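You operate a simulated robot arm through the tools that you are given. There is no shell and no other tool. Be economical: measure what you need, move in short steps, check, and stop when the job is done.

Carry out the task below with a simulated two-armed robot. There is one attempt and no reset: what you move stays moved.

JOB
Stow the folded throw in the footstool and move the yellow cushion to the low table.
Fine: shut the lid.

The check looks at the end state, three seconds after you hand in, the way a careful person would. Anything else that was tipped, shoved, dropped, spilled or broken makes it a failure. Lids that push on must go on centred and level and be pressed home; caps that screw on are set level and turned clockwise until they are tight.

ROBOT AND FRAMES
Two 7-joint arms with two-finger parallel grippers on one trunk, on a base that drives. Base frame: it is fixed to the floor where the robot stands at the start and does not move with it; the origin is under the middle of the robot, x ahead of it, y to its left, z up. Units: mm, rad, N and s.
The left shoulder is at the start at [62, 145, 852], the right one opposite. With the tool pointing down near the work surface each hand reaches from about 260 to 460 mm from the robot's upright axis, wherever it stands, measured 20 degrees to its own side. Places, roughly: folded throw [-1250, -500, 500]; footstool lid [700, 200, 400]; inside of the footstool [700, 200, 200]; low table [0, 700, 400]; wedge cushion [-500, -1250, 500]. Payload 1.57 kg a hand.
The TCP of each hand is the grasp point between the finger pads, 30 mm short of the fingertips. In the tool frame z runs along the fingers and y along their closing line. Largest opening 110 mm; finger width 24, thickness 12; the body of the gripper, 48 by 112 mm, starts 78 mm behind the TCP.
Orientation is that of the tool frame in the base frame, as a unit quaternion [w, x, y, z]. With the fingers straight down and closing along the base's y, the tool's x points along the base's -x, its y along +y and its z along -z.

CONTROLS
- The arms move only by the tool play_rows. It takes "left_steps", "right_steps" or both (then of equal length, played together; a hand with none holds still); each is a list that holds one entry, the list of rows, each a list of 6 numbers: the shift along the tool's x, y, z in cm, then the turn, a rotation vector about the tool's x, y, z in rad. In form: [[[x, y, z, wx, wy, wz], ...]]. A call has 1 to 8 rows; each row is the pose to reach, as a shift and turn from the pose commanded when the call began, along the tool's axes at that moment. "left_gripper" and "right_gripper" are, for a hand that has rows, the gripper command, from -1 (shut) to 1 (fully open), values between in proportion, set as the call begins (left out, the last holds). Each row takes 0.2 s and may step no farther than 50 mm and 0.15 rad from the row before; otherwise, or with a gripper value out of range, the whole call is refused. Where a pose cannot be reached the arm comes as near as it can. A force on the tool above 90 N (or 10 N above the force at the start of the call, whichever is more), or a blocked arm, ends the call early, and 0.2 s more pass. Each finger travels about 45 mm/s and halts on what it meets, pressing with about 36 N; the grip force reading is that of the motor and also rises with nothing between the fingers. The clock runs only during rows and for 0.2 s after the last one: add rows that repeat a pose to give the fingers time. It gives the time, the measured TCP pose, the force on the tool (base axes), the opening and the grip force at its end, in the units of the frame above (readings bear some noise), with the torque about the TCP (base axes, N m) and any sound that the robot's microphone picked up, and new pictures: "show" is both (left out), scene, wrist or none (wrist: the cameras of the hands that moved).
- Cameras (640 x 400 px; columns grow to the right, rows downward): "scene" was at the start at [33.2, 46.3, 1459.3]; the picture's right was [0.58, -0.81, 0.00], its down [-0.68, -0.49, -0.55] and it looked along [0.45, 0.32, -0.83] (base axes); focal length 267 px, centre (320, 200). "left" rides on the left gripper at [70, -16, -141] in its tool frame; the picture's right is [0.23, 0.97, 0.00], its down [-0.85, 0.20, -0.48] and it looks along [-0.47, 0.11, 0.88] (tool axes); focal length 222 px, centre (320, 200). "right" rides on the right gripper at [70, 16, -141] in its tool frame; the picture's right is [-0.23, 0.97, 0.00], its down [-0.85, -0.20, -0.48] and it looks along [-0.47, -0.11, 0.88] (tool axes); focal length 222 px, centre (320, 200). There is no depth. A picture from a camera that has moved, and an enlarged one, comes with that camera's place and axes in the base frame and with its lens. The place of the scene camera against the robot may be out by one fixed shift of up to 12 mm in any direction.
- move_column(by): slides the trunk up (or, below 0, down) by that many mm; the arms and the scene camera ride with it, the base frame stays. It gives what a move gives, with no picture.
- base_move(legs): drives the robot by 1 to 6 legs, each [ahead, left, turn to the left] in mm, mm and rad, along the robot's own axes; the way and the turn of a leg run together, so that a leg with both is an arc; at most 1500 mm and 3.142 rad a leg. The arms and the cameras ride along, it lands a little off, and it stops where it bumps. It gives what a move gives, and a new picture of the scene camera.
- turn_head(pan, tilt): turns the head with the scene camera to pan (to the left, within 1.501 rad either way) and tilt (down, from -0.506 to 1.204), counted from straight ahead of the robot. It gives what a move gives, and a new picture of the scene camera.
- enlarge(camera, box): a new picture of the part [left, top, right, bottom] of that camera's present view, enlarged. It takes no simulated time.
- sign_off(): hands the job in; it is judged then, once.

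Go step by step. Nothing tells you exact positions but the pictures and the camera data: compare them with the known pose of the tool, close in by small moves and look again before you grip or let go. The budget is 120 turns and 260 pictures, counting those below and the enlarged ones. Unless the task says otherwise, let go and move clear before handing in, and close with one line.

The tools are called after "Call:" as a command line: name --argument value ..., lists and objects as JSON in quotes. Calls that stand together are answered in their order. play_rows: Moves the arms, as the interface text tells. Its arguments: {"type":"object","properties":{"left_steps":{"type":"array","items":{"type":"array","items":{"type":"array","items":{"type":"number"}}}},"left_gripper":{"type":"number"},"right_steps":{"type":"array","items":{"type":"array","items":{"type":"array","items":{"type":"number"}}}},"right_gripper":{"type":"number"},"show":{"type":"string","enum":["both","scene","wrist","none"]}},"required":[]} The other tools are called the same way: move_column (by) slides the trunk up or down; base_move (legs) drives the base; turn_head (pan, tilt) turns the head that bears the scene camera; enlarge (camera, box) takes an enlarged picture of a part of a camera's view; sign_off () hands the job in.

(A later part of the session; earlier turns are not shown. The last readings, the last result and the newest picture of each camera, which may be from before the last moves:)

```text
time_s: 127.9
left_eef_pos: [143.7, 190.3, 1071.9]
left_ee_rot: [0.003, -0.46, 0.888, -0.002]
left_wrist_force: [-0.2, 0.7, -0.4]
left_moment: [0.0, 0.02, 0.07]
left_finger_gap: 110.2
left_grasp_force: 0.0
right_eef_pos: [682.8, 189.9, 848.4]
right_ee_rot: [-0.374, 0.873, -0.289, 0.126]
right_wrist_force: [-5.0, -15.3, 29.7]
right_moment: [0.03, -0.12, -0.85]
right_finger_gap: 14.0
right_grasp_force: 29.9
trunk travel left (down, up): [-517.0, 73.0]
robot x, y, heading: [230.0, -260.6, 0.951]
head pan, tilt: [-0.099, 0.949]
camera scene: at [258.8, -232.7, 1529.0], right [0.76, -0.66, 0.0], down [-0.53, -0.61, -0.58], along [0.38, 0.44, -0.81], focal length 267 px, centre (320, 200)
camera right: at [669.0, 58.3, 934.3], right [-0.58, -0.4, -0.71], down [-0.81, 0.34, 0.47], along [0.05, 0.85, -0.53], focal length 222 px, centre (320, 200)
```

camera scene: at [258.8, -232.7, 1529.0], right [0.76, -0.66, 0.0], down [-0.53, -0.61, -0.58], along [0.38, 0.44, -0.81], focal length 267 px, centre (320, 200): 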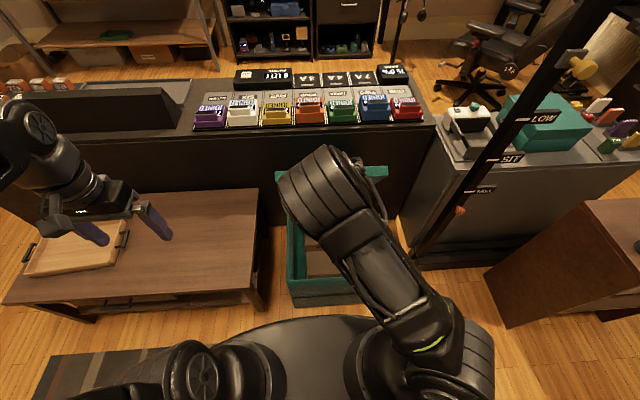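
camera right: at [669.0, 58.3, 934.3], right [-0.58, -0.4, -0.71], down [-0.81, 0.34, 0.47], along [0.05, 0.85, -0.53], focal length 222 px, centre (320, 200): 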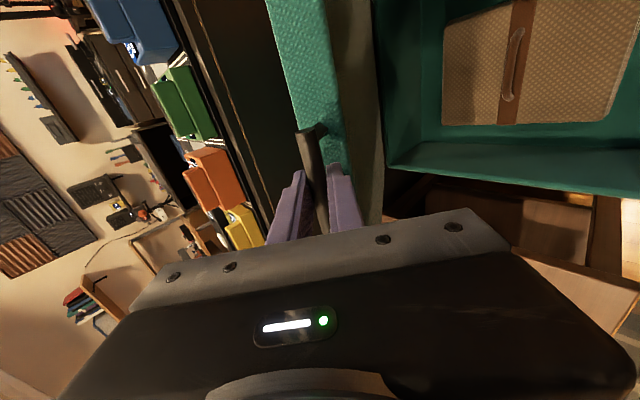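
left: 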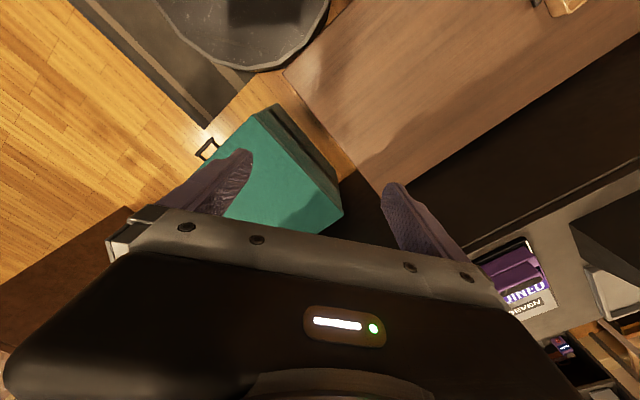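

Lid at about 62°, forces modest. Continuing.

Call:
play_rows --right_steps '[[[0, 4.5, -1.4, 0, 0, 0], [0, 9.1, -2.2, 0, 0, 0], [0, 13.7, -2.6, 0, 0, 0], [0, 18.4, -2.5, 0, 0, 0]]]' --show "scene"

```text
time_s: 128.9
left_eef_pos: [144.2, 194.1, 1069.9]
left_ee_rot: [0.001, -0.459, 0.888, -0.003]
left_wrist_force: [1.2, -0.2, 1.2]
left_moment: [0.01, 0.01, 0.0]
left_finger_gap: 109.7
left_grasp_force: 0.0
right_eef_pos: [597.7, 77.9, 732.1]
right_ee_rot: [-0.373, 0.873, -0.288, 0.123]
right_wrist_force: [-6.0, 8.2, -1.0]
right_moment: [0.16, 0.13, -0.61]
right_finger_gap: 14.1
right_grasp_force: 30.5
trunk travel left (down, up): [-517.0, 73.0]
robot x, y, heading: [228.0, -260.1, 0.957]
head pan, tilt: [-0.099, 0.949]
camera scene: at [261.2, -227.3, 1528.7], right [0.76, -0.65, 0.0], down [-0.53, -0.61, -0.58], along [0.38, 0.44, -0.81], focal length 267 px, centre (320, 200)
```

scene: 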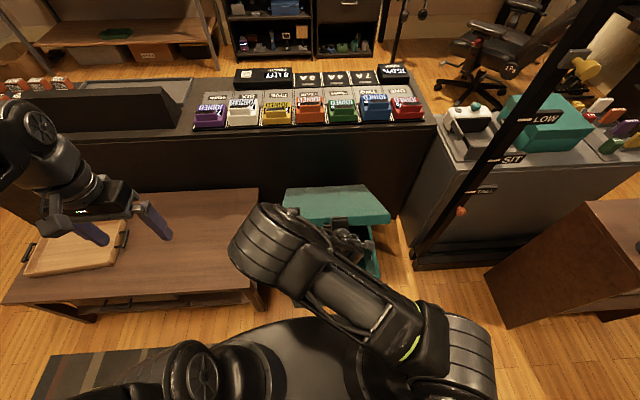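

Call:
play_rows --right_steps '[[[0, 4.6, 0.5, 0.04, 0, 0], [0, 9.2, 1.4, 0.1, 0, 0], [0, 13.7, 2.8, 0.16, 0, 0], [0, 18.1, 4.6, 0.22, 0, 0]]]' --show "both"

```text
time_s: 129.9
left_eef_pos: [143.0, 188.6, 1072.5]
left_ee_rot: [0.002, -0.458, 0.889, -0.002]
left_wrist_force: [0.4, 0.1, -0.3]
left_moment: [-0.03, -0.05, -0.03]
left_finger_gap: 110.1
left_grasp_force: 0.0
right_eef_pos: [551.2, 15.2, 591.3]
right_ee_rot: [-0.462, 0.827, -0.281, 0.155]
right_wrist_force: [-29.8, -30.0, 13.0]
right_moment: [1.33, -1.23, 1.02]
right_finger_gap: 13.9
right_grasp_force: 29.8
trunk travel left (down, up): [-517.0, 73.0]
robot x, y, heading: [229.8, -264.6, 0.956]
head pan, tilt: [-0.099, 0.949]
stopped in row 4 (right hand): the force on the tool passed its limit (the readings are from after the stop); the commanded pose is now the measured one
camera scene: at [257.0, -232.8, 1529.4], right [0.75, -0.66, 0.0], down [-0.53, -0.61, -0.58], along [0.38, 0.44, -0.81], focal length 267 px, centre (320, 200)
camera right: at [527.7, -130.5, 651.5], right [-0.5, -0.27, -0.83], down [-0.86, 0.28, 0.43], along [0.12, 0.92, -0.37], focal length 222 px, centre (320, 200)
```

scene: 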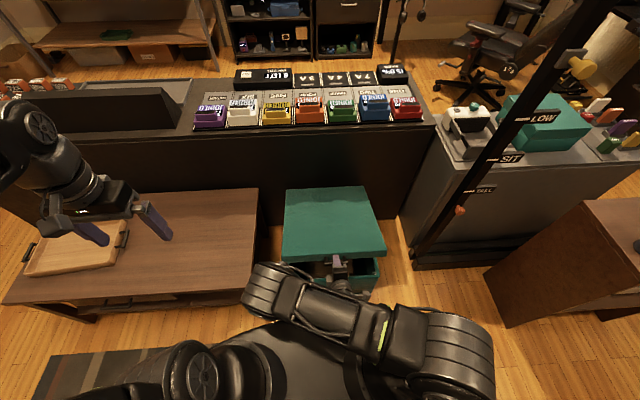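
right: 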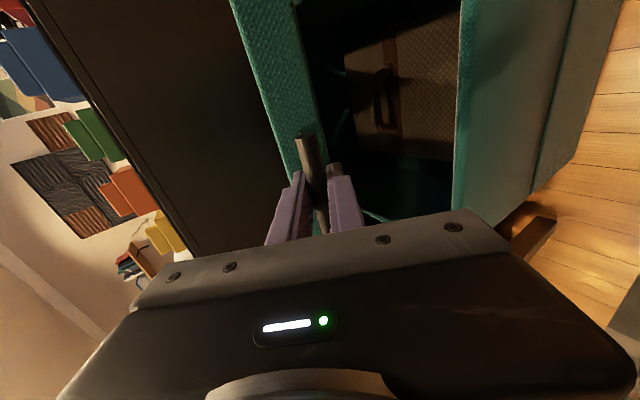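

Lid at about 20°. I finish by small base-back and trunk-down steps.

Call:
base_move --legs '[[-18, 0, 0]]'

Call:
move_column --by -55

Call:
base_move --legs '[[-15, 0, 0]]'

Call:
move_column --by -55

Call:
enlarge --camera "right" --box '[0, 0, 640, 400]'

```text
time_s: 130.7
left_eef_pos: [137.1, 180.4, 1069.6]
left_ee_rot: [-0.001, -0.459, 0.888, -0.003]
left_wrist_force: [-0.8, -0.4, -0.1]
left_moment: [-0.01, 0.03, 0.0]
left_finger_gap: 110.3
left_grasp_force: 0.1
right_eef_pos: [544.4, 7.0, 590.6]
right_ee_rot: [-0.463, 0.826, -0.282, 0.153]
right_wrist_force: [21.2, 33.0, -16.7]
right_moment: [-0.3, -0.48, 0.48]
right_finger_gap: 14.2
right_grasp_force: 30.3
trunk travel left (down, up): [-517.0, 73.0]
robot x, y, heading: [217.9, -274.8, 0.955]
head pan, tilt: [-0.099, 0.949]
camera scene: at [252.9, -241.0, 1528.6], right [0.75, -0.66, 0.0], down [-0.53, -0.62, -0.58], along [0.38, 0.44, -0.81], focal length 267 px, centre (320, 200)
```

scene: 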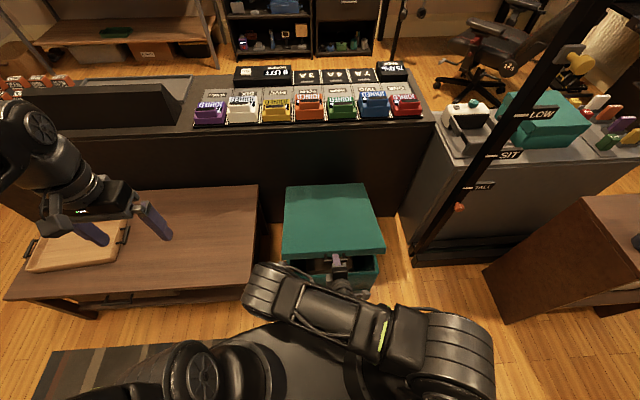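

```text
time_s: 131.7
left_eef_pos: [130.7, 172.4, 1016.4]
left_ee_rot: [0.005, -0.459, 0.889, -0.002]
left_wrist_force: [-0.4, 0.2, 0.0]
left_moment: [-0.03, -0.01, -0.02]
left_finger_gap: 109.9
left_grasp_force: 0.0
right_eef_pos: [540.3, 0.3, 536.3]
right_ee_rot: [-0.462, 0.827, -0.282, 0.154]
right_wrist_force: [-55.5, -63.8, 20.0]
right_moment: [1.3, -1.2, 0.23]
right_finger_gap: 14.1
right_grasp_force: 30.6
trunk travel left (down, up): [-462.0, 128.0]
robot x, y, heading: [216.8, -278.2, 0.953]
head pan, tilt: [-0.099, 0.949]
```

```text
time_s: 132.4
left_eef_pos: [128.5, 167.6, 1014.3]
left_ee_rot: [0.0, -0.46, 0.888, -0.002]
left_wrist_force: [0.1, 0.1, 0.2]
left_moment: [0.04, 0.05, -0.01]
left_finger_gap: 109.9
left_grasp_force: 0.0
right_eef_pos: [538.1, -2.9, 536.8]
right_ee_rot: [-0.468, 0.824, -0.28, 0.154]
right_wrist_force: [31.6, 29.6, -10.1]
right_moment: [-0.29, -0.46, 0.4]
right_finger_gap: 13.3
right_grasp_force: 30.7
trunk travel left (down, up): [-462.0, 128.0]
robot x, y, heading: [210.2, -286.9, 0.95]
head pan, tilt: [-0.099, 0.949]
camera scene: at [245.4, -252.9, 1473.7], right [0.76, -0.66, 0.0], down [-0.53, -0.62, -0.58], along [0.38, 0.44, -0.81], focal length 267 px, centre (320, 200)
```

scene: 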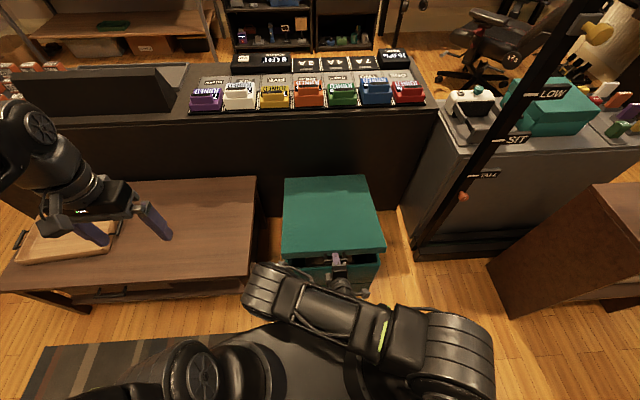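

```text
time_s: 133.4
left_eef_pos: [124.1, 163.6, 962.3]
left_ee_rot: [0.004, -0.459, 0.888, -0.003]
left_wrist_force: [0.2, -0.5, -0.5]
left_moment: [-0.02, 0.01, 0.01]
left_finger_gap: 109.7
left_grasp_force: 0.1
right_eef_pos: [532.6, -10.2, 481.4]
right_ee_rot: [-0.464, 0.826, -0.281, 0.153]
right_wrist_force: [-50.9, -56.8, 8.5]
right_moment: [0.62, -0.71, 0.67]
right_finger_gap: 14.0
right_grasp_force: 30.0
trunk travel left (down, up): [-407.0, 183.0]
robot x, y, heading: [213.1, -288.7, 0.952]
head pan, tilt: [-0.099, 0.949]
```

```text
1.00 times, centred on (320, 200) of right
camera zoom: at [509.3, -155.1, 541.2], right [-0.5, -0.26, -0.83], down [-0.86, 0.28, 0.43], along [0.12, 0.92, -0.36], focal length 222 px, centre (320, 200)
```

zoom: 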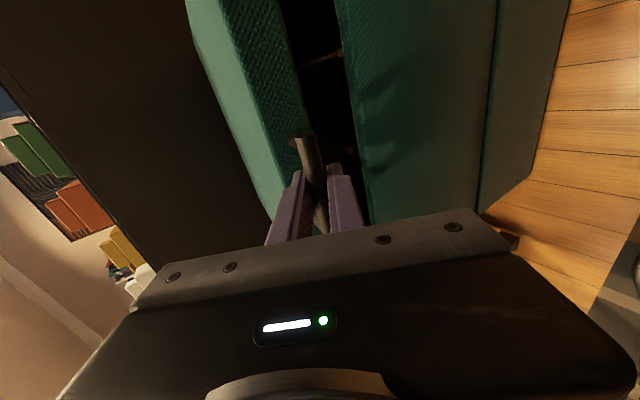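

Call:
base_move --legs '[[-10, 0, 0]]'

Call:
move_column --by -30

Call:
move_column --by -12

Call:
enlarge --camera "right" --box '[0, 0, 640, 400]'

```text
time_s: 134.1
left_eef_pos: [120.7, 158.0, 960.2]
left_ee_rot: [0.001, -0.46, 0.888, -0.002]
left_wrist_force: [0.1, 0.3, 0.7]
left_moment: [-0.01, -0.03, -0.01]
left_finger_gap: 110.3
left_grasp_force: 0.0
right_eef_pos: [533.0, -9.1, 483.9]
right_ee_rot: [-0.471, 0.822, -0.28, 0.155]
right_wrist_force: [6.7, -4.3, -5.3]
right_moment: [-0.32, -0.46, 0.37]
right_finger_gap: 13.7
right_grasp_force: 30.0
trunk travel left (down, up): [-407.0, 183.0]
robot x, y, heading: [203.9, -294.0, 0.957]
head pan, tilt: [-0.099, 0.949]
camera scene: at [237.9, -263.1, 1418.9], right [0.76, -0.66, 0.0], down [-0.53, -0.61, -0.58], along [0.38, 0.44, -0.81], focal length 267 px, centre (320, 200)
```

scene: 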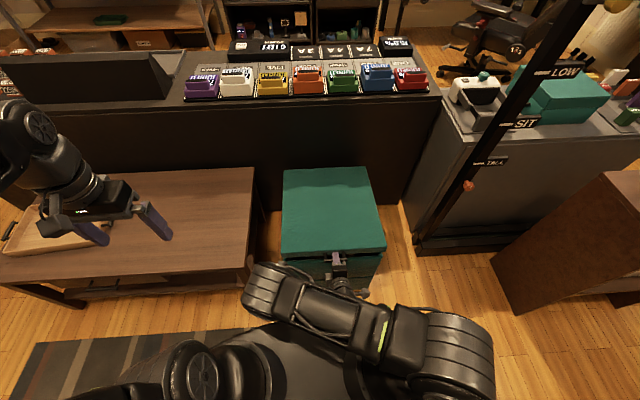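

```text
time_s: 134.9
left_eef_pos: [120.4, 157.1, 931.2]
left_ee_rot: [0.001, -0.46, 0.888, -0.002]
left_wrist_force: [-0.5, -0.8, -0.3]
left_moment: [0.02, -0.02, 0.04]
left_finger_gap: 109.9
left_grasp_force: 0.0
right_eef_pos: [531.7, -12.3, 452.9]
right_ee_rot: [-0.467, 0.825, -0.279, 0.153]
right_wrist_force: [-22.9, -24.1, -2.9]
right_moment: [0.07, -0.63, 0.28]
right_finger_gap: 13.7
right_grasp_force: 30.5
trunk travel left (down, up): [-377.0, 213.0]
robot x, y, heading: [207.0, -297.1, 0.953]
head pan, tilt: [-0.099, 0.949]
```

```text
time_s: 135.5
left_eef_pos: [118.9, 156.0, 919.3]
left_ee_rot: [0.002, -0.459, 0.888, -0.003]
left_wrist_force: [0.6, 0.6, 1.0]
left_moment: [-0.04, 0.03, 0.01]
left_finger_gap: 110.2
left_grasp_force: 0.0
right_eef_pos: [530.8, -13.4, 441.6]
right_ee_rot: [-0.468, 0.824, -0.28, 0.154]
right_wrist_force: [-31.0, -37.0, 3.0]
right_moment: [0.4, -1.05, 0.26]
right_finger_gap: 13.8
right_grasp_force: 30.4
trunk travel left (down, up): [-365.0, 225.0]
robot x, y, heading: [204.9, -298.0, 0.949]
head pan, tilt: [-0.099, 0.949]
```

```text
1.00 times, centred on (320, 200) of right
camera zoom: at [506.6, -159.0, 499.7], right [-0.49, -0.26, -0.83], down [-0.86, 0.27, 0.42], along [0.12, 0.93, -0.36], focal length 222 px, centre (320, 200)
```

zoom: 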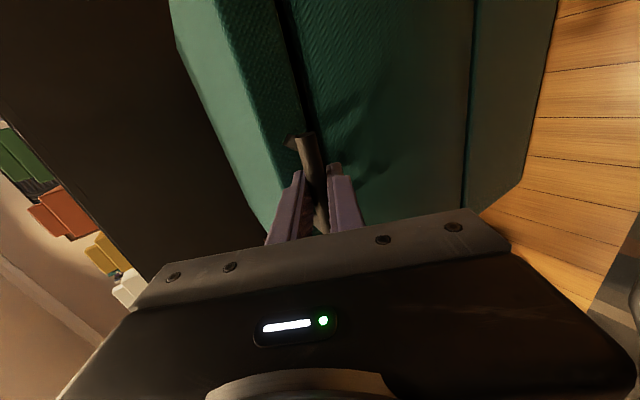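

Nearly shut; a few mm more until it bears on the rim.

Call:
move_column --by -8

Call:
move_column --by -6

Call:
enlarge --camera "right" --box '[150, 0, 500, 240]'

```text
time_s: 136.1
left_eef_pos: [120.5, 155.6, 910.7]
left_ee_rot: [0.002, -0.46, 0.888, -0.002]
left_wrist_force: [-0.3, 0.4, -0.7]
left_moment: [-0.02, -0.02, -0.04]
left_finger_gap: 110.1
left_grasp_force: 0.0
right_eef_pos: [529.8, -13.2, 433.2]
right_ee_rot: [-0.467, 0.824, -0.281, 0.154]
right_wrist_force: [-30.8, -41.6, 2.2]
right_moment: [0.3, -1.06, 0.08]
right_finger_gap: 13.6
right_grasp_force: 30.1
trunk travel left (down, up): [-357.0, 233.0]
robot x, y, heading: [202.7, -296.4, 0.955]
head pan, tilt: [-0.099, 0.949]
```

```text
time_s: 136.6
left_eef_pos: [118.4, 155.6, 907.1]
left_ee_rot: [0.003, -0.46, 0.888, -0.002]
left_wrist_force: [-0.2, 0.3, -0.3]
left_moment: [0.02, -0.01, -0.02]
left_finger_gap: 110.3
left_grasp_force: 0.0
right_eef_pos: [530.2, -12.1, 430.4]
right_ee_rot: [-0.472, 0.822, -0.279, 0.155]
right_wrist_force: [-45.6, -55.5, 43.6]
right_moment: [-0.07, -0.56, 0.33]
right_finger_gap: 13.7
right_grasp_force: 30.4
trunk travel left (down, up): [-351.0, 239.0]
robot x, y, heading: [205.4, -297.2, 0.954]
head pan, tilt: [-0.099, 0.949]
```

```text
1.67 times, centred on (325, 120) of right
camera zoom: at [506.1, -159.8, 488.9], right [-0.49, -0.25, -0.84], down [-0.87, 0.27, 0.42], along [0.12, 0.93, -0.35], focal length 370 px, centre (312, 333)
```

zoom: 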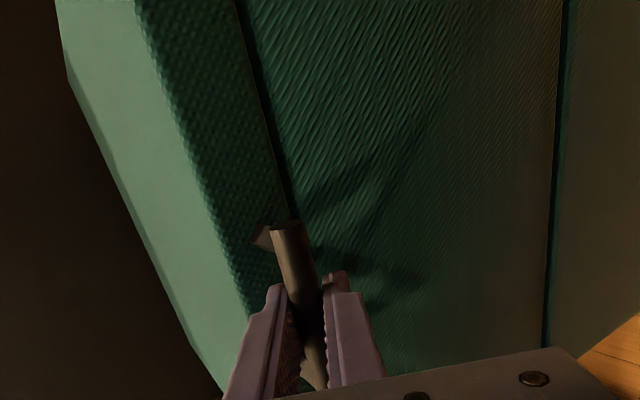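

The lid bears on the rim (43 N). I ease the horizontal push, open, and withdraw.

Call:
base_move --legs '[[-8, 0, 0]]'

Call:
play_rows --right_steps '[[[0, 0, 0, 0, 0, 0], [0, 0, 0, 0, 0, 0], [0, 0, 0, 0, 0, 0], [0, 0, -1, 0, 0, 0], [0, 0, -3, 0, 0, 0], [0, 0, -6, 0, 0, 0]]]' --right_gripper -0.3 --show "wrist"

```text
time_s: 137.3
left_eef_pos: [115.9, 150.8, 904.4]
left_ee_rot: [0.001, -0.459, 0.888, -0.003]
left_wrist_force: [-0.6, 0.2, -0.1]
left_moment: [0.02, 0.0, 0.02]
left_finger_gap: 110.0
left_grasp_force: 0.1
right_eef_pos: [530.0, -14.3, 432.1]
right_ee_rot: [-0.475, 0.82, -0.28, 0.156]
right_wrist_force: [5.6, -1.0, 20.6]
right_moment: [-0.37, -0.73, 0.06]
right_finger_gap: 13.7
right_grasp_force: 29.9
trunk travel left (down, up): [-351.0, 239.0]
robot x, y, heading: [200.5, -301.5, 0.958]
head pan, tilt: [-0.099, 0.949]
camera scene: at [232.2, -270.2, 1362.9], right [0.76, -0.66, 0.0], down [-0.53, -0.61, -0.58], along [0.38, 0.44, -0.81], focal length 267 px, centre (320, 200)
```

scene: 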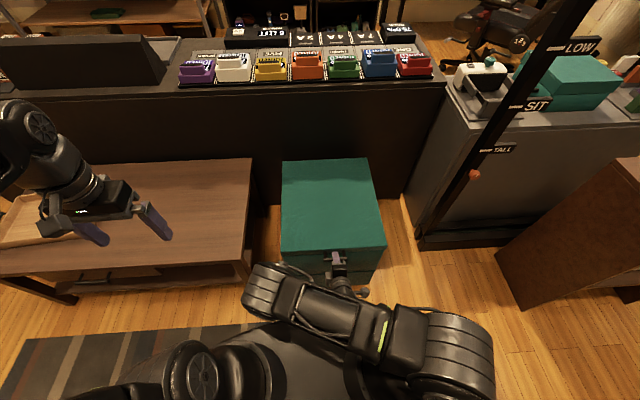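

```text
time_s: 138.8
left_eef_pos: [115.5, 148.6, 905.9]
left_ee_rot: [0.002, -0.458, 0.889, -0.003]
left_wrist_force: [-0.2, 0.1, 0.6]
left_moment: [0.02, 0.01, 0.01]
left_finger_gap: 110.0
left_grasp_force: 0.0
right_eef_pos: [532.5, -9.4, 482.2]
right_ee_rot: [-0.521, 0.79, -0.277, 0.166]
right_wrist_force: [-32.6, -40.4, 3.9]
right_moment: [0.34, -0.31, 0.15]
right_finger_gap: 22.1
right_grasp_force: 0.0
trunk travel left (down, up): [-351.0, 239.0]
robot x, y, heading: [196.7, -306.3, 0.955]
head pan, tilt: [-0.099, 0.949]
stopped in row 6 (right hand): the force on the tool passed its limit (the readings are from after the stop); the commanded pose is now the measured one
camera right: at [504.4, -160.8, 522.7], right [-0.44, -0.16, -0.89], down [-0.89, 0.23, 0.4], along [0.15, 0.96, -0.24], focal length 222 px, centre (320, 200)
```

right: 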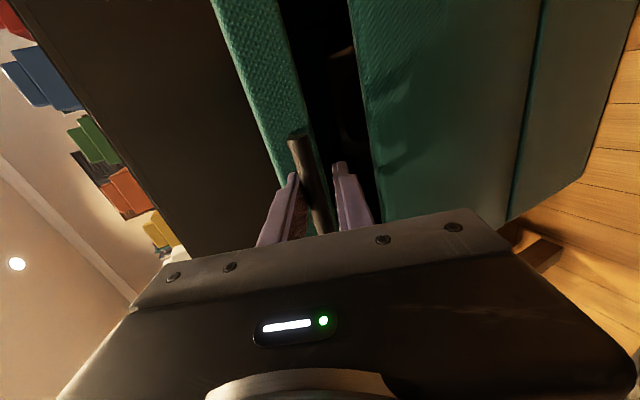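

The arm was too folded to retract and lifted the lid instead. I bring it back down with the trunk, open wider, and withdraw with the base.

Call:
base_move --legs '[[-8, 0, 0]]'

Call:
move_column --by -40

Call:
enlarge --camera "right" --box '[150, 0, 500, 240]'

```text
time_s: 139.5
left_eef_pos: [111.6, 144.9, 903.1]
left_ee_rot: [0.002, -0.459, 0.888, -0.003]
left_wrist_force: [-0.5, 0.8, 0.2]
left_moment: [-0.02, 0.0, -0.02]
left_finger_gap: 110.1
left_grasp_force: 0.1
right_eef_pos: [531.0, -12.5, 482.3]
right_ee_rot: [-0.523, 0.788, -0.277, 0.168]
right_wrist_force: [-0.2, 0.2, 0.3]
right_moment: [0.0, 0.0, 0.0]
right_finger_gap: 38.3
right_grasp_force: 0.0
trunk travel left (down, up): [-351.0, 239.0]
robot x, y, heading: [194.1, -309.8, 0.955]
head pan, tilt: [-0.099, 0.949]
camera scene: at [227.7, -277.3, 1362.9], right [0.75, -0.66, 0.0], down [-0.53, -0.61, -0.58], along [0.38, 0.44, -0.81], focal length 267 px, centre (320, 200)
```

scene: 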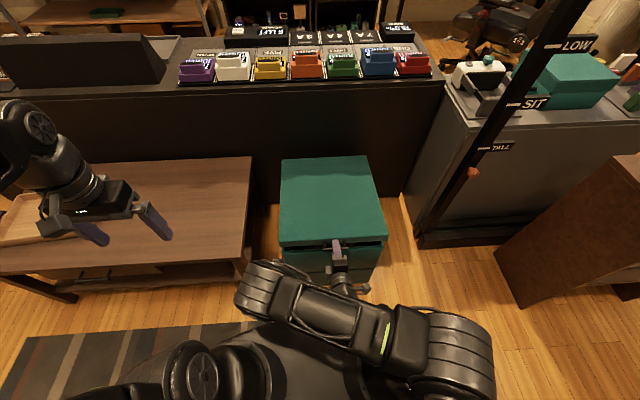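

```text
time_s: 140.3
left_eef_pos: [111.4, 142.2, 864.9]
left_ee_rot: [0.001, -0.458, 0.889, -0.003]
left_wrist_force: [-0.8, -0.2, 0.6]
left_moment: [0.01, 0.02, 0.0]
left_finger_gap: 110.1
left_grasp_force: 0.1
right_eef_pos: [529.6, -14.9, 441.1]
right_ee_rot: [-0.522, 0.789, -0.277, 0.167]
right_wrist_force: [-22.2, -29.5, 0.1]
right_moment: [0.31, -0.21, 0.13]
right_finger_gap: 25.4
right_grasp_force: 0.2
trunk travel left (down, up): [-311.0, 279.0]
robot x, y, heading: [194.2, -312.7, 0.949]
head pan, tilt: [-0.099, 0.949]
```

```text
1.67 times, centred on (325, 120) of right
camera zoom: at [501.3, -165.9, 481.6], right [-0.44, -0.15, -0.89], down [-0.89, 0.23, 0.4], along [0.15, 0.96, -0.24], focal length 370 px, centre (312, 333)
```

zoom: 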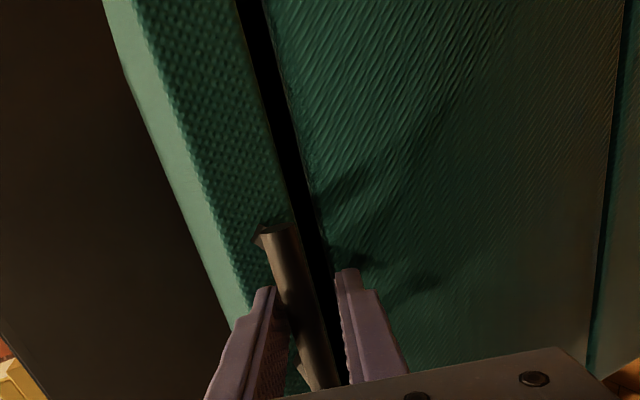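

The lid stays where left, about 15 mm open. I back the base off, then press the lid home from above.

Call:
base_move --legs '[[-40, 0, 0]]'

Call:
base_move --legs '[[-150, 0, 0]]'

Call:
enlarge --camera "scene" --box '[240, 100, 440, 260]'

```text
time_s: 141.2
left_eef_pos: [88.2, 111.7, 865.6]
left_ee_rot: [0.002, -0.459, 0.888, -0.003]
left_wrist_force: [-1.5, 0.0, -0.5]
left_moment: [0.02, 0.0, -0.04]
left_finger_gap: 109.7
left_grasp_force: 0.0
right_eef_pos: [507.5, -46.6, 442.3]
right_ee_rot: [-0.524, 0.788, -0.276, 0.167]
right_wrist_force: [-0.9, 0.3, 0.6]
right_moment: [-0.04, 0.03, -0.02]
right_finger_gap: 38.7
right_grasp_force: 0.0
trunk travel left (down, up): [-311.0, 279.0]
robot x, y, heading: [168.7, -340.3, 0.954]
head pan, tilt: [-0.099, 0.949]
camera scene: at [204.4, -310.1, 1322.9], right [0.75, -0.66, 0.0], down [-0.53, -0.61, -0.58], along [0.38, 0.44, -0.81], focal length 267 px, centre (320, 200)
```

scene: 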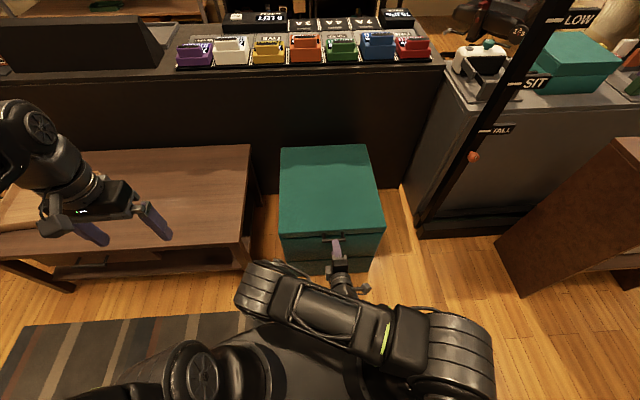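

```text
time_s: 142.6
left_eef_pos: [1.0, -13.7, 864.6]
left_ee_rot: [0.001, -0.457, 0.889, -0.004]
left_wrist_force: [0.2, -0.7, 0.3]
left_moment: [-0.01, 0.0, 0.01]
left_finger_gap: 110.0
left_grasp_force: 0.1
right_eef_pos: [418.4, -171.5, 442.6]
right_ee_rot: [-0.524, 0.788, -0.276, 0.167]
right_wrist_force: [0.3, 0.8, 0.5]
right_moment: [0.0, 0.01, -0.04]
right_finger_gap: 38.4
right_grasp_force: 0.0
trunk travel left (down, up): [-311.0, 279.0]
robot x, y, heading: [85.2, -470.1, 0.952]
head pan, tilt: [-0.099, 0.949]
camera scene: at [115.2, -435.9, 1322.9], right [0.75, -0.66, 0.0], down [-0.53, -0.61, -0.58], along [0.38, 0.44, -0.81], focal length 267 px, centre (320, 200)
```

scene: 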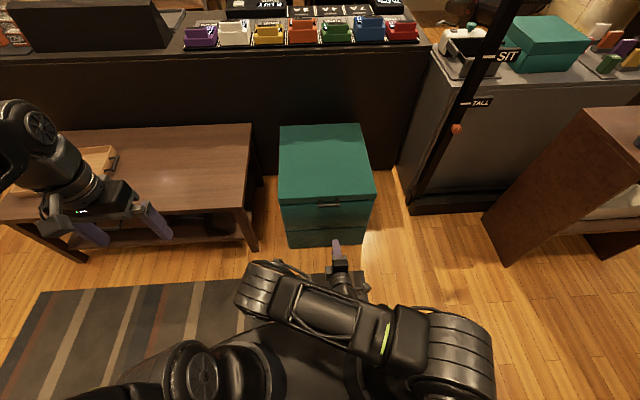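

```text
2.50 times, centred on (340, 180) of scene
camera zoom: at [115.2, -435.9, 1322.9], right [0.75, -0.66, 0.0], down [-0.53, -0.61, -0.58], along [0.38, 0.44, -0.81], focal length 668 px, centre (270, 250)
```

zoom: 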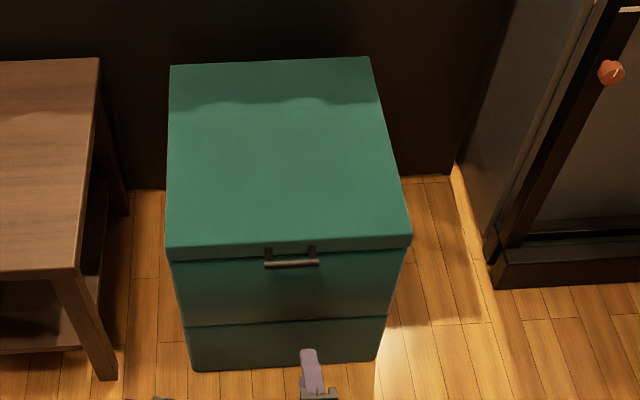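

It looks almost shut. I'll raise the hand, point it down with closed fingers and press the lid near its front edge.

Call:
move_column --by 200

Call:
play_rows --right_steps '[[[0, 0, 0, -0.15, 0, 0], [0, 0, 0, -0.3, 0, 0], [0, 0, 0, -0.45, 0, 0], [0, 0, 0, -0.6, 0, 0], [0, 0, 0, -0.75, 0, 0], [0, 0, 0, -0.9, 0, 0], [0, 0, 0, -1.05, 0, 0], [0, 0, 0, -1.18, 0, 0]]]' --right_gripper -1 --show "none"

Call:
base_move --legs '[[250, 0, 0]]'

Call:
enlarge --camera "right" --box '[0, 0, 640, 400]'

```text
time_s: 144.8
left_eef_pos: [-0.6, -14.7, 1064.7]
left_ee_rot: [0.0, -0.458, 0.889, -0.004]
left_wrist_force: [-0.2, -0.2, 0.4]
left_moment: [-0.01, 0.02, -0.02]
left_finger_gap: 109.9
left_grasp_force: 0.0
right_eef_pos: [418.8, -172.0, 642.3]
right_ee_rot: [-0.524, 0.788, -0.277, 0.167]
right_wrist_force: [0.0, -0.6, 0.4]
right_moment: [0.0, -0.02, 0.0]
right_finger_gap: 38.4
right_grasp_force: 0.1
trunk travel left (down, up): [-511.0, 79.0]
robot x, y, heading: [81.4, -473.1, 0.95]
head pan, tilt: [-0.099, 0.949]
```

```text
time_s: 146.6
left_eef_pos: [0.8, -14.3, 1064.1]
left_ee_rot: [0.001, -0.458, 0.889, -0.002]
left_wrist_force: [-0.6, -0.4, -0.1]
left_moment: [0.03, 0.01, -0.01]
left_finger_gap: 109.9
left_grasp_force: 0.0
right_eef_pos: [418.4, -171.3, 641.9]
right_ee_rot: [0.004, 0.946, -0.323, -0.016]
right_wrist_force: [0.0, 0.3, 0.1]
right_moment: [0.0, 0.02, 0.01]
right_finger_gap: 0.0
right_grasp_force: 21.0
trunk travel left (down, up): [-511.0, 79.0]
robot x, y, heading: [81.0, -467.4, 0.952]
head pan, tilt: [-0.099, 0.949]
```

```text
time_s: 148.4
left_eef_pos: [147.6, 193.7, 1064.1]
left_ee_rot: [0.0, -0.458, 0.889, -0.004]
left_wrist_force: [0.9, -0.1, -0.7]
left_moment: [-0.03, 0.01, -0.01]
left_finger_gap: 110.2
left_grasp_force: 0.1
right_eef_pos: [565.8, 34.3, 640.7]
right_ee_rot: [0.005, 0.946, -0.324, -0.015]
right_wrist_force: [0.2, 0.8, -0.4]
right_moment: [-0.01, -0.02, 0.0]
right_finger_gap: 0.0
right_grasp_force: 21.4
trunk travel left (down, up): [-511.0, 79.0]
robot x, y, heading: [225.4, -262.1, 0.954]
head pan, tilt: [-0.099, 0.949]
camera scene: at [263.1, -227.9, 1522.8], right [0.75, -0.66, 0.0], down [-0.54, -0.61, -0.58], along [0.38, 0.44, -0.81], focal length 267 px, centre (320, 200)
```

scene: 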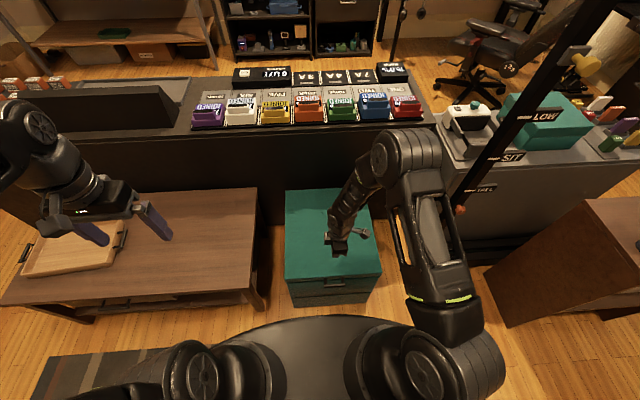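

```text
1.00 times, centred on (320, 200) of right
camera zoom: at [614.6, -21.8, 781.2], right [-0.78, -0.63, 0.02], down [-0.54, 0.68, 0.5], along [-0.33, 0.37, -0.87], focal length 222 px, centre (320, 200)
```

zoom: 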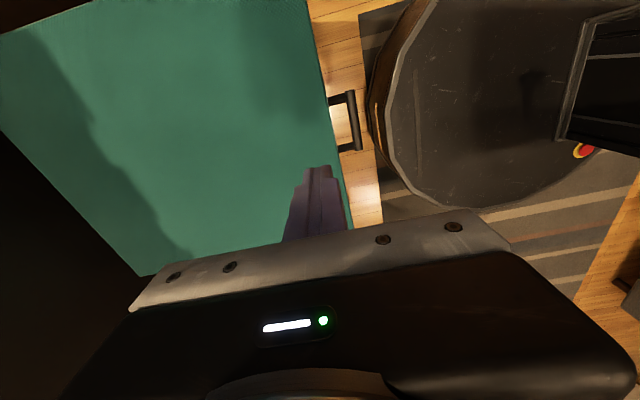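

The bar reads (536, -6), unmoved. I move 55 mm inward and press down until the force rises.

Call:
play_rows --right_steps '[[[0, -3, 3, 0, 0, 0], [0, -5.5, 7, 0, 0, 0], [0, -5.5, 11, 0, 0, 0], [0, -5.5, 14.5, 0, 0, 0], [0, -5.5, 14.5, 0, 0, 0]]]' --show "none"

Call:
play_rows --right_steps '[[[0, 0, 0.5, 0, 0, 0], [0, 0, 1, 0, 0, 0], [0, 0, 1.5, 0, 0, 0], [0, 0, 2, 0, 0, 0], [0, 0, 2.5, 0, 0, 0], [0, 0, 3.0, 0, 0, 0], [0, 0, 3.5, 0, 0, 0]]]' --show "wrist"

```text
time_s: 149.6
left_eef_pos: [146.7, 192.4, 1064.7]
left_ee_rot: [0.001, -0.458, 0.889, -0.003]
left_wrist_force: [0.3, 0.3, -0.1]
left_moment: [0.01, 0.01, 0.0]
left_finger_gap: 110.0
left_grasp_force: 0.1
right_eef_pos: [592.3, 77.7, 495.6]
right_ee_rot: [0.003, 0.946, -0.324, -0.015]
right_wrist_force: [1.1, 0.0, 0.4]
right_moment: [-0.05, 0.0, 0.0]
right_finger_gap: 0.0
right_grasp_force: 21.3
trunk travel left (down, up): [-511.0, 79.0]
robot x, y, heading: [230.1, -262.9, 0.947]
head pan, tilt: [-0.099, 0.949]
```

```text
time_s: 150.9
left_eef_pos: [145.6, 189.2, 1066.4]
left_ee_rot: [0.003, -0.457, 0.89, -0.002]
left_wrist_force: [-0.3, -0.6, -0.2]
left_moment: [0.0, -0.01, 0.03]
left_finger_gap: 110.3
left_grasp_force: 0.0
right_eef_pos: [592.2, 79.5, 479.3]
right_ee_rot: [0.004, 0.945, -0.325, -0.014]
right_wrist_force: [-10.4, -20.1, 68.7]
right_moment: [-0.98, -0.34, 0.04]
right_finger_gap: 0.1
right_grasp_force: 21.4
trunk travel left (down, up): [-511.0, 79.0]
robot x, y, heading: [227.1, -259.6, 0.952]
head pan, tilt: [-0.099, 0.949]
stopped in row 6 (right hand): the force on the tool passed its limit (the readings are from after the stop); the commanded pose is now the measured one
camera right: at [640.7, 22.9, 619.3], right [-0.78, -0.63, 0.02], down [-0.54, 0.68, 0.49], along [-0.33, 0.37, -0.87], focal length 222 px, centre (320, 200)
```

right: 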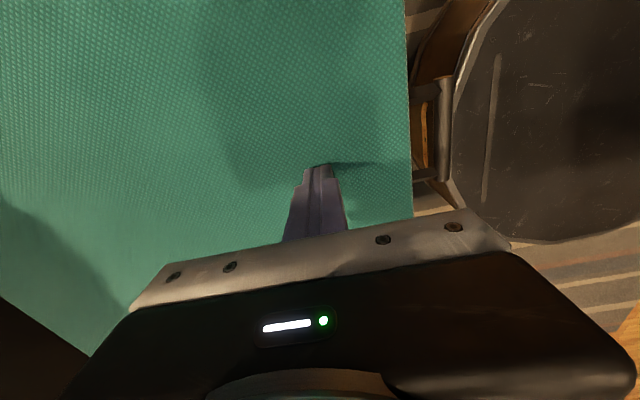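

Firm resistance above 90 N: the lid is home. I rise, back away and check the seam.

Call:
play_rows --right_steps '[[[0, 0, -4, 0, 0, 0], [0, 0, -8, 0, 0, 0], [0, 0, -12, 0, 0, 0], [0, 0, -16, 0, 0, 0], [0, 0, -20, 0, 0, 0]]]' --right_gripper 1 --show "none"

Call:
base_move --legs '[[-350, 0, 0]]'

Call:
turn_head --pan 0.0 --tilt 0.8

Call:
enlarge --camera "scene" --box '[260, 140, 400, 240]'

```text
time_s: 152.1
left_eef_pos: [148.2, 192.5, 1064.4]
left_ee_rot: [0.002, -0.458, 0.889, -0.004]
left_wrist_force: [0.1, -0.1, -0.1]
left_moment: [0.05, 0.0, 0.0]
left_finger_gap: 109.9
left_grasp_force: 0.0
right_eef_pos: [598.8, 80.9, 674.5]
right_ee_rot: [0.005, 0.946, -0.324, -0.014]
right_wrist_force: [0.6, 0.1, -0.1]
right_moment: [0.03, -0.03, -0.03]
right_finger_gap: 104.0
right_grasp_force: 0.1
trunk travel left (down, up): [-511.0, 79.0]
robot x, y, heading: [229.7, -262.3, 0.95]
head pan, tilt: [-0.099, 0.949]
```

```text
time_s: 154.4
left_eef_pos: [-59.0, -97.5, 1064.8]
left_ee_rot: [0.001, -0.461, 0.887, -0.003]
left_wrist_force: [0.3, -0.7, -0.1]
left_moment: [0.01, -0.01, -0.01]
left_finger_gap: 110.1
left_grasp_force: 0.0
right_eef_pos: [391.7, -203.2, 675.4]
right_ee_rot: [0.004, 0.947, -0.32, -0.014]
right_wrist_force: [-0.3, -0.7, 0.7]
right_moment: [0.0, -0.02, -0.04]
right_finger_gap: 109.9
right_grasp_force: 0.1
trunk travel left (down, up): [-511.0, 79.0]
robot x, y, heading: [25.8, -549.8, 0.96]
head pan, tilt: [-0.099, 0.949]
camera scene: at [58.2, -517.6, 1522.9], right [0.76, -0.65, 0.0], down [-0.53, -0.62, -0.58], along [0.38, 0.44, -0.81], focal length 267 px, centre (320, 200)
```

scene: 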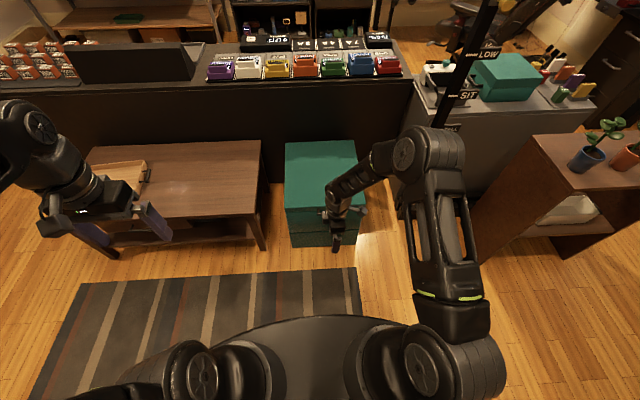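

```text
time_s: 155.1
left_eef_pos: [-59.2, -95.1, 1064.5]
left_ee_rot: [0.001, -0.461, 0.887, -0.004]
left_wrist_force: [0.5, -0.9, 0.5]
left_moment: [-0.01, -0.01, 0.03]
left_finger_gap: 109.8
left_grasp_force: 0.1
right_eef_pos: [392.6, -203.3, 674.6]
right_ee_rot: [0.004, 0.947, -0.321, -0.015]
right_wrist_force: [-0.6, -0.2, -0.2]
right_moment: [0.01, 0.01, -0.02]
right_finger_gap: 109.9
right_grasp_force: 0.1
trunk travel left (down, up): [-511.0, 79.0]
robot x, y, heading: [24.5, -551.1, 0.964]
head pan, tilt: [0.0, 0.799]
camera scene: at [57.6, -505.9, 1534.4], right [0.82, -0.57, 0.0], down [-0.41, -0.59, -0.7], along [0.4, 0.57, -0.72], focal length 267 px, centre (320, 200)
```

scene: 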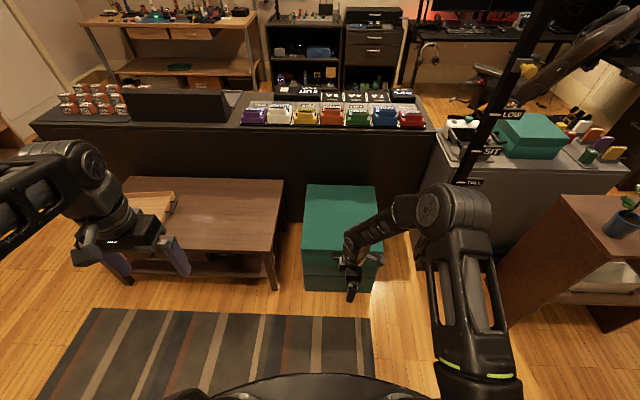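

```text
4.00 times, centred on (330, 190) of scene
camera zoom: at [57.6, -505.9, 1534.4], right [0.82, -0.57, 0.0], down [-0.41, -0.59, -0.7], along [0.4, 0.57, -0.72], focal length 1069 px, centre (280, 240)
```

zoom: 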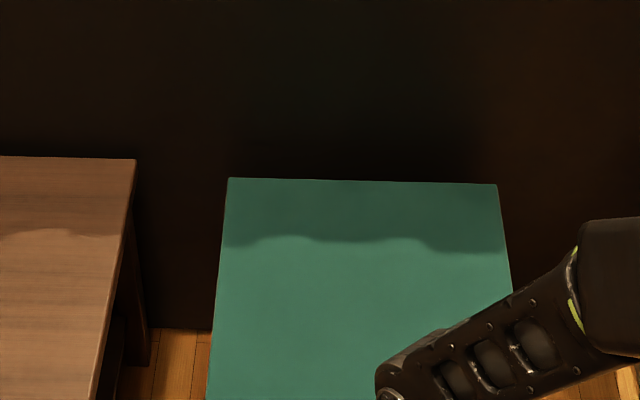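

Lid shut. Now to the yellow cushion, whose loop I place near (-619, -986, 535).

Call:
base_move --legs '[[97, 160, 0], [0, 0, -3.14]]'

Call:
turn_head --pan 0.0 --tilt 0.9

Call:
enlarge --camera "right" --box '[0, 0, 640, 400]'

```text
time_s: 163.8
left_eef_pos: [59.5, -829.2, 1064.7]
left_ee_rot: [-0.004, 0.875, 0.485, 0.0]
left_wrist_force: [0.0, -0.7, -0.2]
left_moment: [-0.03, 0.0, -0.01]
left_finger_gap: 110.1
left_grasp_force: 0.0
right_eef_pos: [-397.3, -744.8, 674.5]
right_ee_rot: [0.015, 0.295, 0.955, 0.005]
right_wrist_force: [0.0, 0.5, 0.3]
right_moment: [-0.05, 0.01, -0.01]
right_finger_gap: 109.8
right_grasp_force: 0.0
trunk travel left (down, up): [-511.0, 79.0]
robot x, y, heading: [-50.3, -379.9, -2.129]
head pan, tilt: [0.0, 0.799]
camera scene: at [-73.8, -420.4, 1534.4], right [-0.85, 0.53, 0.0], down [0.38, 0.61, -0.7], along [-0.37, -0.59, -0.72], focal length 267 px, centre (320, 200)
```

scene: 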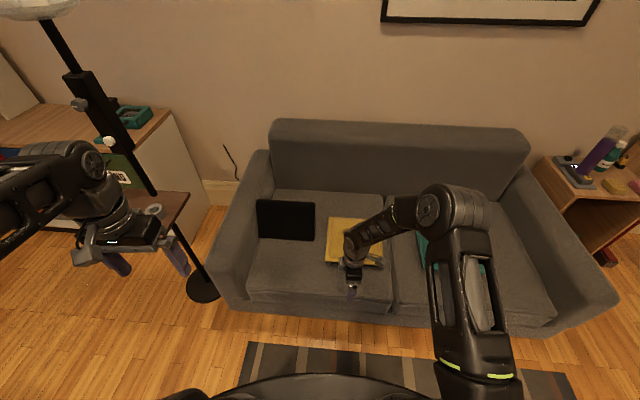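

```text
time_s: 164.5
left_eef_pos: [59.8, -827.6, 1064.4]
left_ee_rot: [-0.004, 0.874, 0.485, -0.001]
left_wrist_force: [-0.3, 0.1, 0.6]
left_moment: [0.03, -0.01, 0.05]
left_finger_gap: 110.0
left_grasp_force: 0.0
right_eef_pos: [-397.9, -743.9, 673.7]
right_ee_rot: [0.014, 0.294, 0.956, 0.005]
right_wrist_force: [0.0, 0.2, -0.1]
right_moment: [0.01, 0.03, -0.01]
right_finger_gap: 110.3
right_grasp_force: 0.2
trunk travel left (down, up): [-511.0, 79.0]
robot x, y, heading: [-49.9, -381.0, -2.124]
head pan, tilt: [0.0, 0.901]
camera scene: at [-71.1, -416.0, 1526.5], right [-0.85, 0.53, 0.0], down [0.41, 0.66, -0.62], along [-0.33, -0.53, -0.78], focal length 267 px, centre (320, 200)
```

scene: 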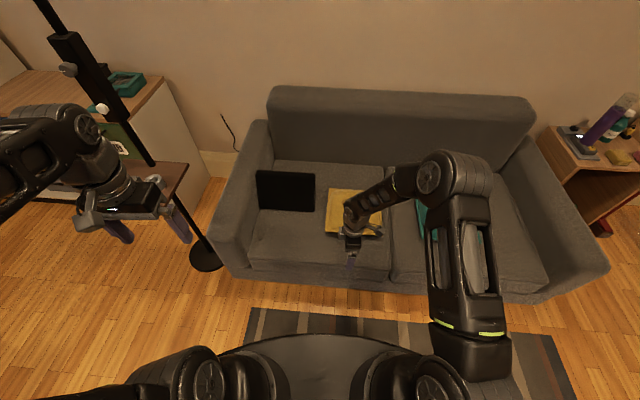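

```text
1.00 times, centred on (320, 200) of right
camera zoom: at [-451.8, -692.5, 815.0], right [0.74, 0.68, 0.02], down [0.58, -0.65, 0.5], along [0.35, -0.35, -0.87], focal length 222 px, centre (320, 200)
```

zoom: 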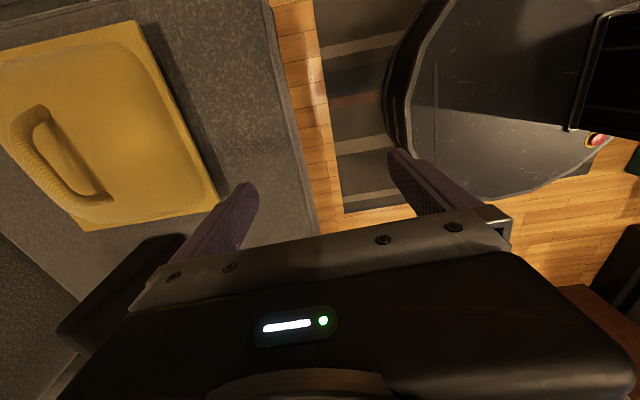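

Cushion loop confirmed near (-628, -978), aligned with the sofa. Straightening and closing in.

Call:
base_move --legs '[[0, 0, -0.06], [143, 0, 0]]'

Call:
enlarge --camera "right" --box '[0, 0, 640, 400]'

```text
time_s: 166.3
left_eef_pos: [-48.6, -951.2, 1064.6]
left_ee_rot: [-0.003, 0.889, 0.459, -0.001]
left_wrist_force: [-0.5, -0.9, 0.2]
left_moment: [0.02, -0.03, 0.02]
left_finger_gap: 110.1
left_grasp_force: 0.0
right_eef_pos: [-501.0, -840.8, 673.6]
right_ee_rot: [0.015, 0.322, 0.947, 0.005]
right_wrist_force: [-0.5, -0.4, 0.5]
right_moment: [0.01, 0.01, 0.02]
right_finger_gap: 110.1
right_grasp_force: 0.1
trunk travel left (down, up): [-511.0, 79.0]
robot x, y, heading: [-136.5, -494.1, -2.188]
head pan, tilt: [0.0, 0.901]
camera scene: at [-156.6, -532.4, 1526.4], right [-0.82, 0.58, 0.0], down [0.45, 0.64, -0.62], along [-0.36, -0.51, -0.78], focal length 267 px, centre (320, 200)
```

scene: 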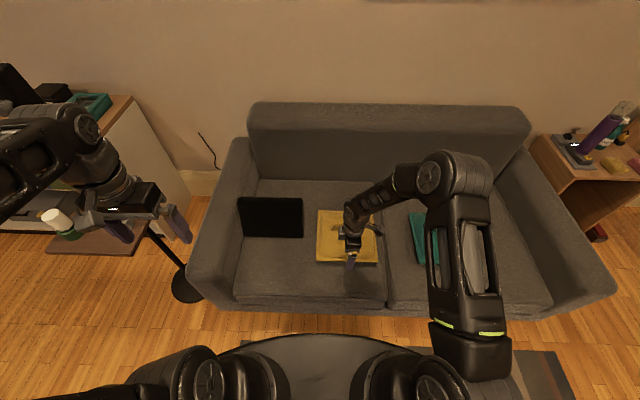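

```text
1.00 times, centred on (320, 200) of right
camera zoom: at [-552.3, -785.8, 814.4], right [0.77, 0.63, 0.02], down [0.54, -0.68, 0.5], along [0.33, -0.37, -0.87], focal length 222 px, centre (320, 200)
```

zoom: 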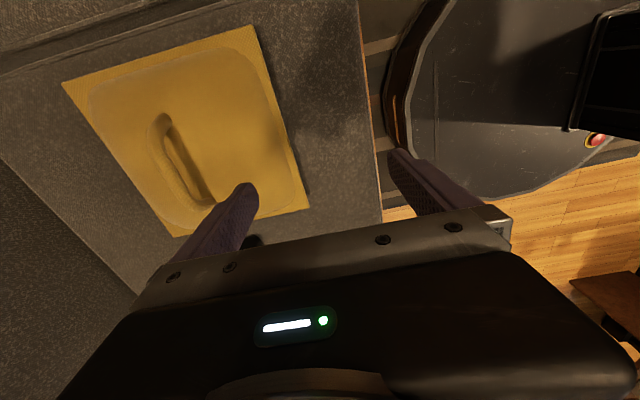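

Moving above the loop, at z about 585.

Call:
play_rows --right_steps '[[[0.4, -4.2, 1.5, 0, 0, 0], [0.8, -8.4, 3.2, 0, 0, 0], [1.2, -12.6, 5, 0, 0, 0], [1.6, -16.6, 7, 0, 0, 0], [1.8, -19.3, 9, 0, 0, 0], [1.8, -19.3, 9, 0, 0, 0]]]' --show "wrist"

Call:
enlarge --camera "right" --box '[180, 40, 460, 240]'

```text
time_s: 167.7
left_eef_pos: [-50.7, -948.3, 1064.0]
left_ee_rot: [-0.003, 0.889, 0.459, -0.001]
left_wrist_force: [-0.5, -0.2, -0.3]
left_moment: [0.0, 0.05, 0.02]
left_finger_gap: 110.0
left_grasp_force: 0.0
right_eef_pos: [-611.5, -963.3, 601.3]
right_ee_rot: [0.016, 0.323, 0.946, 0.004]
right_wrist_force: [0.4, 0.2, -0.1]
right_moment: [-0.03, -0.03, -0.03]
right_finger_gap: 109.9
right_grasp_force: 0.0
right hand out of reach, approached as far as the arm can: row 5, 6
trunk travel left (down, up): [-511.0, 79.0]
robot x, y, heading: [-134.9, -497.4, -2.184]
head pan, tilt: [0.0, 0.901]
camera right: at [-663.2, -907.4, 741.4], right [0.77, 0.63, 0.02], down [0.54, -0.68, 0.5], along [0.33, -0.37, -0.87], focal length 222 px, centre (320, 200)
```

right: 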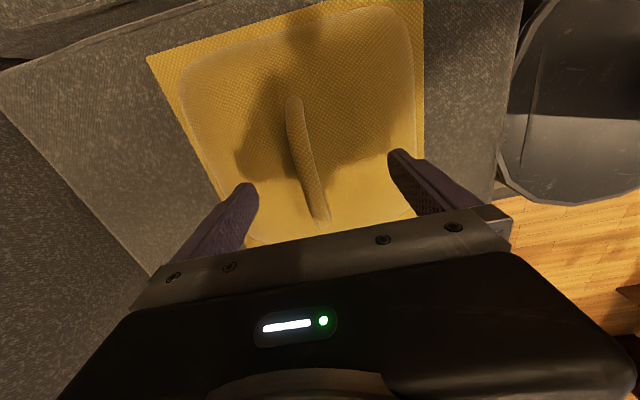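

```text
2.00 times, centred on (320, 140) of right
camera zoom: at [-663.2, -907.4, 741.4], right [0.77, 0.63, 0.02], down [0.54, -0.68, 0.5], along [0.33, -0.37, -0.87], focal length 444 px, centre (320, 320)
```

zoom: 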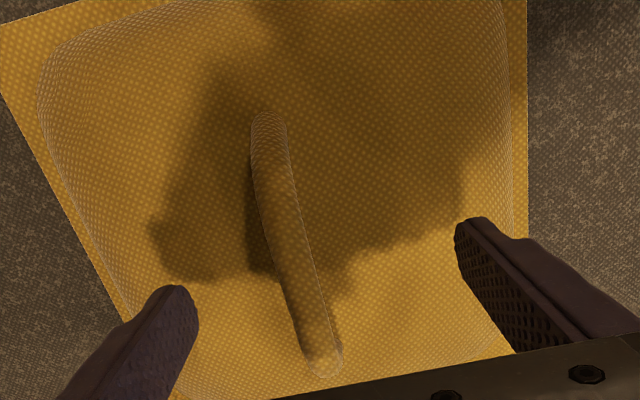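

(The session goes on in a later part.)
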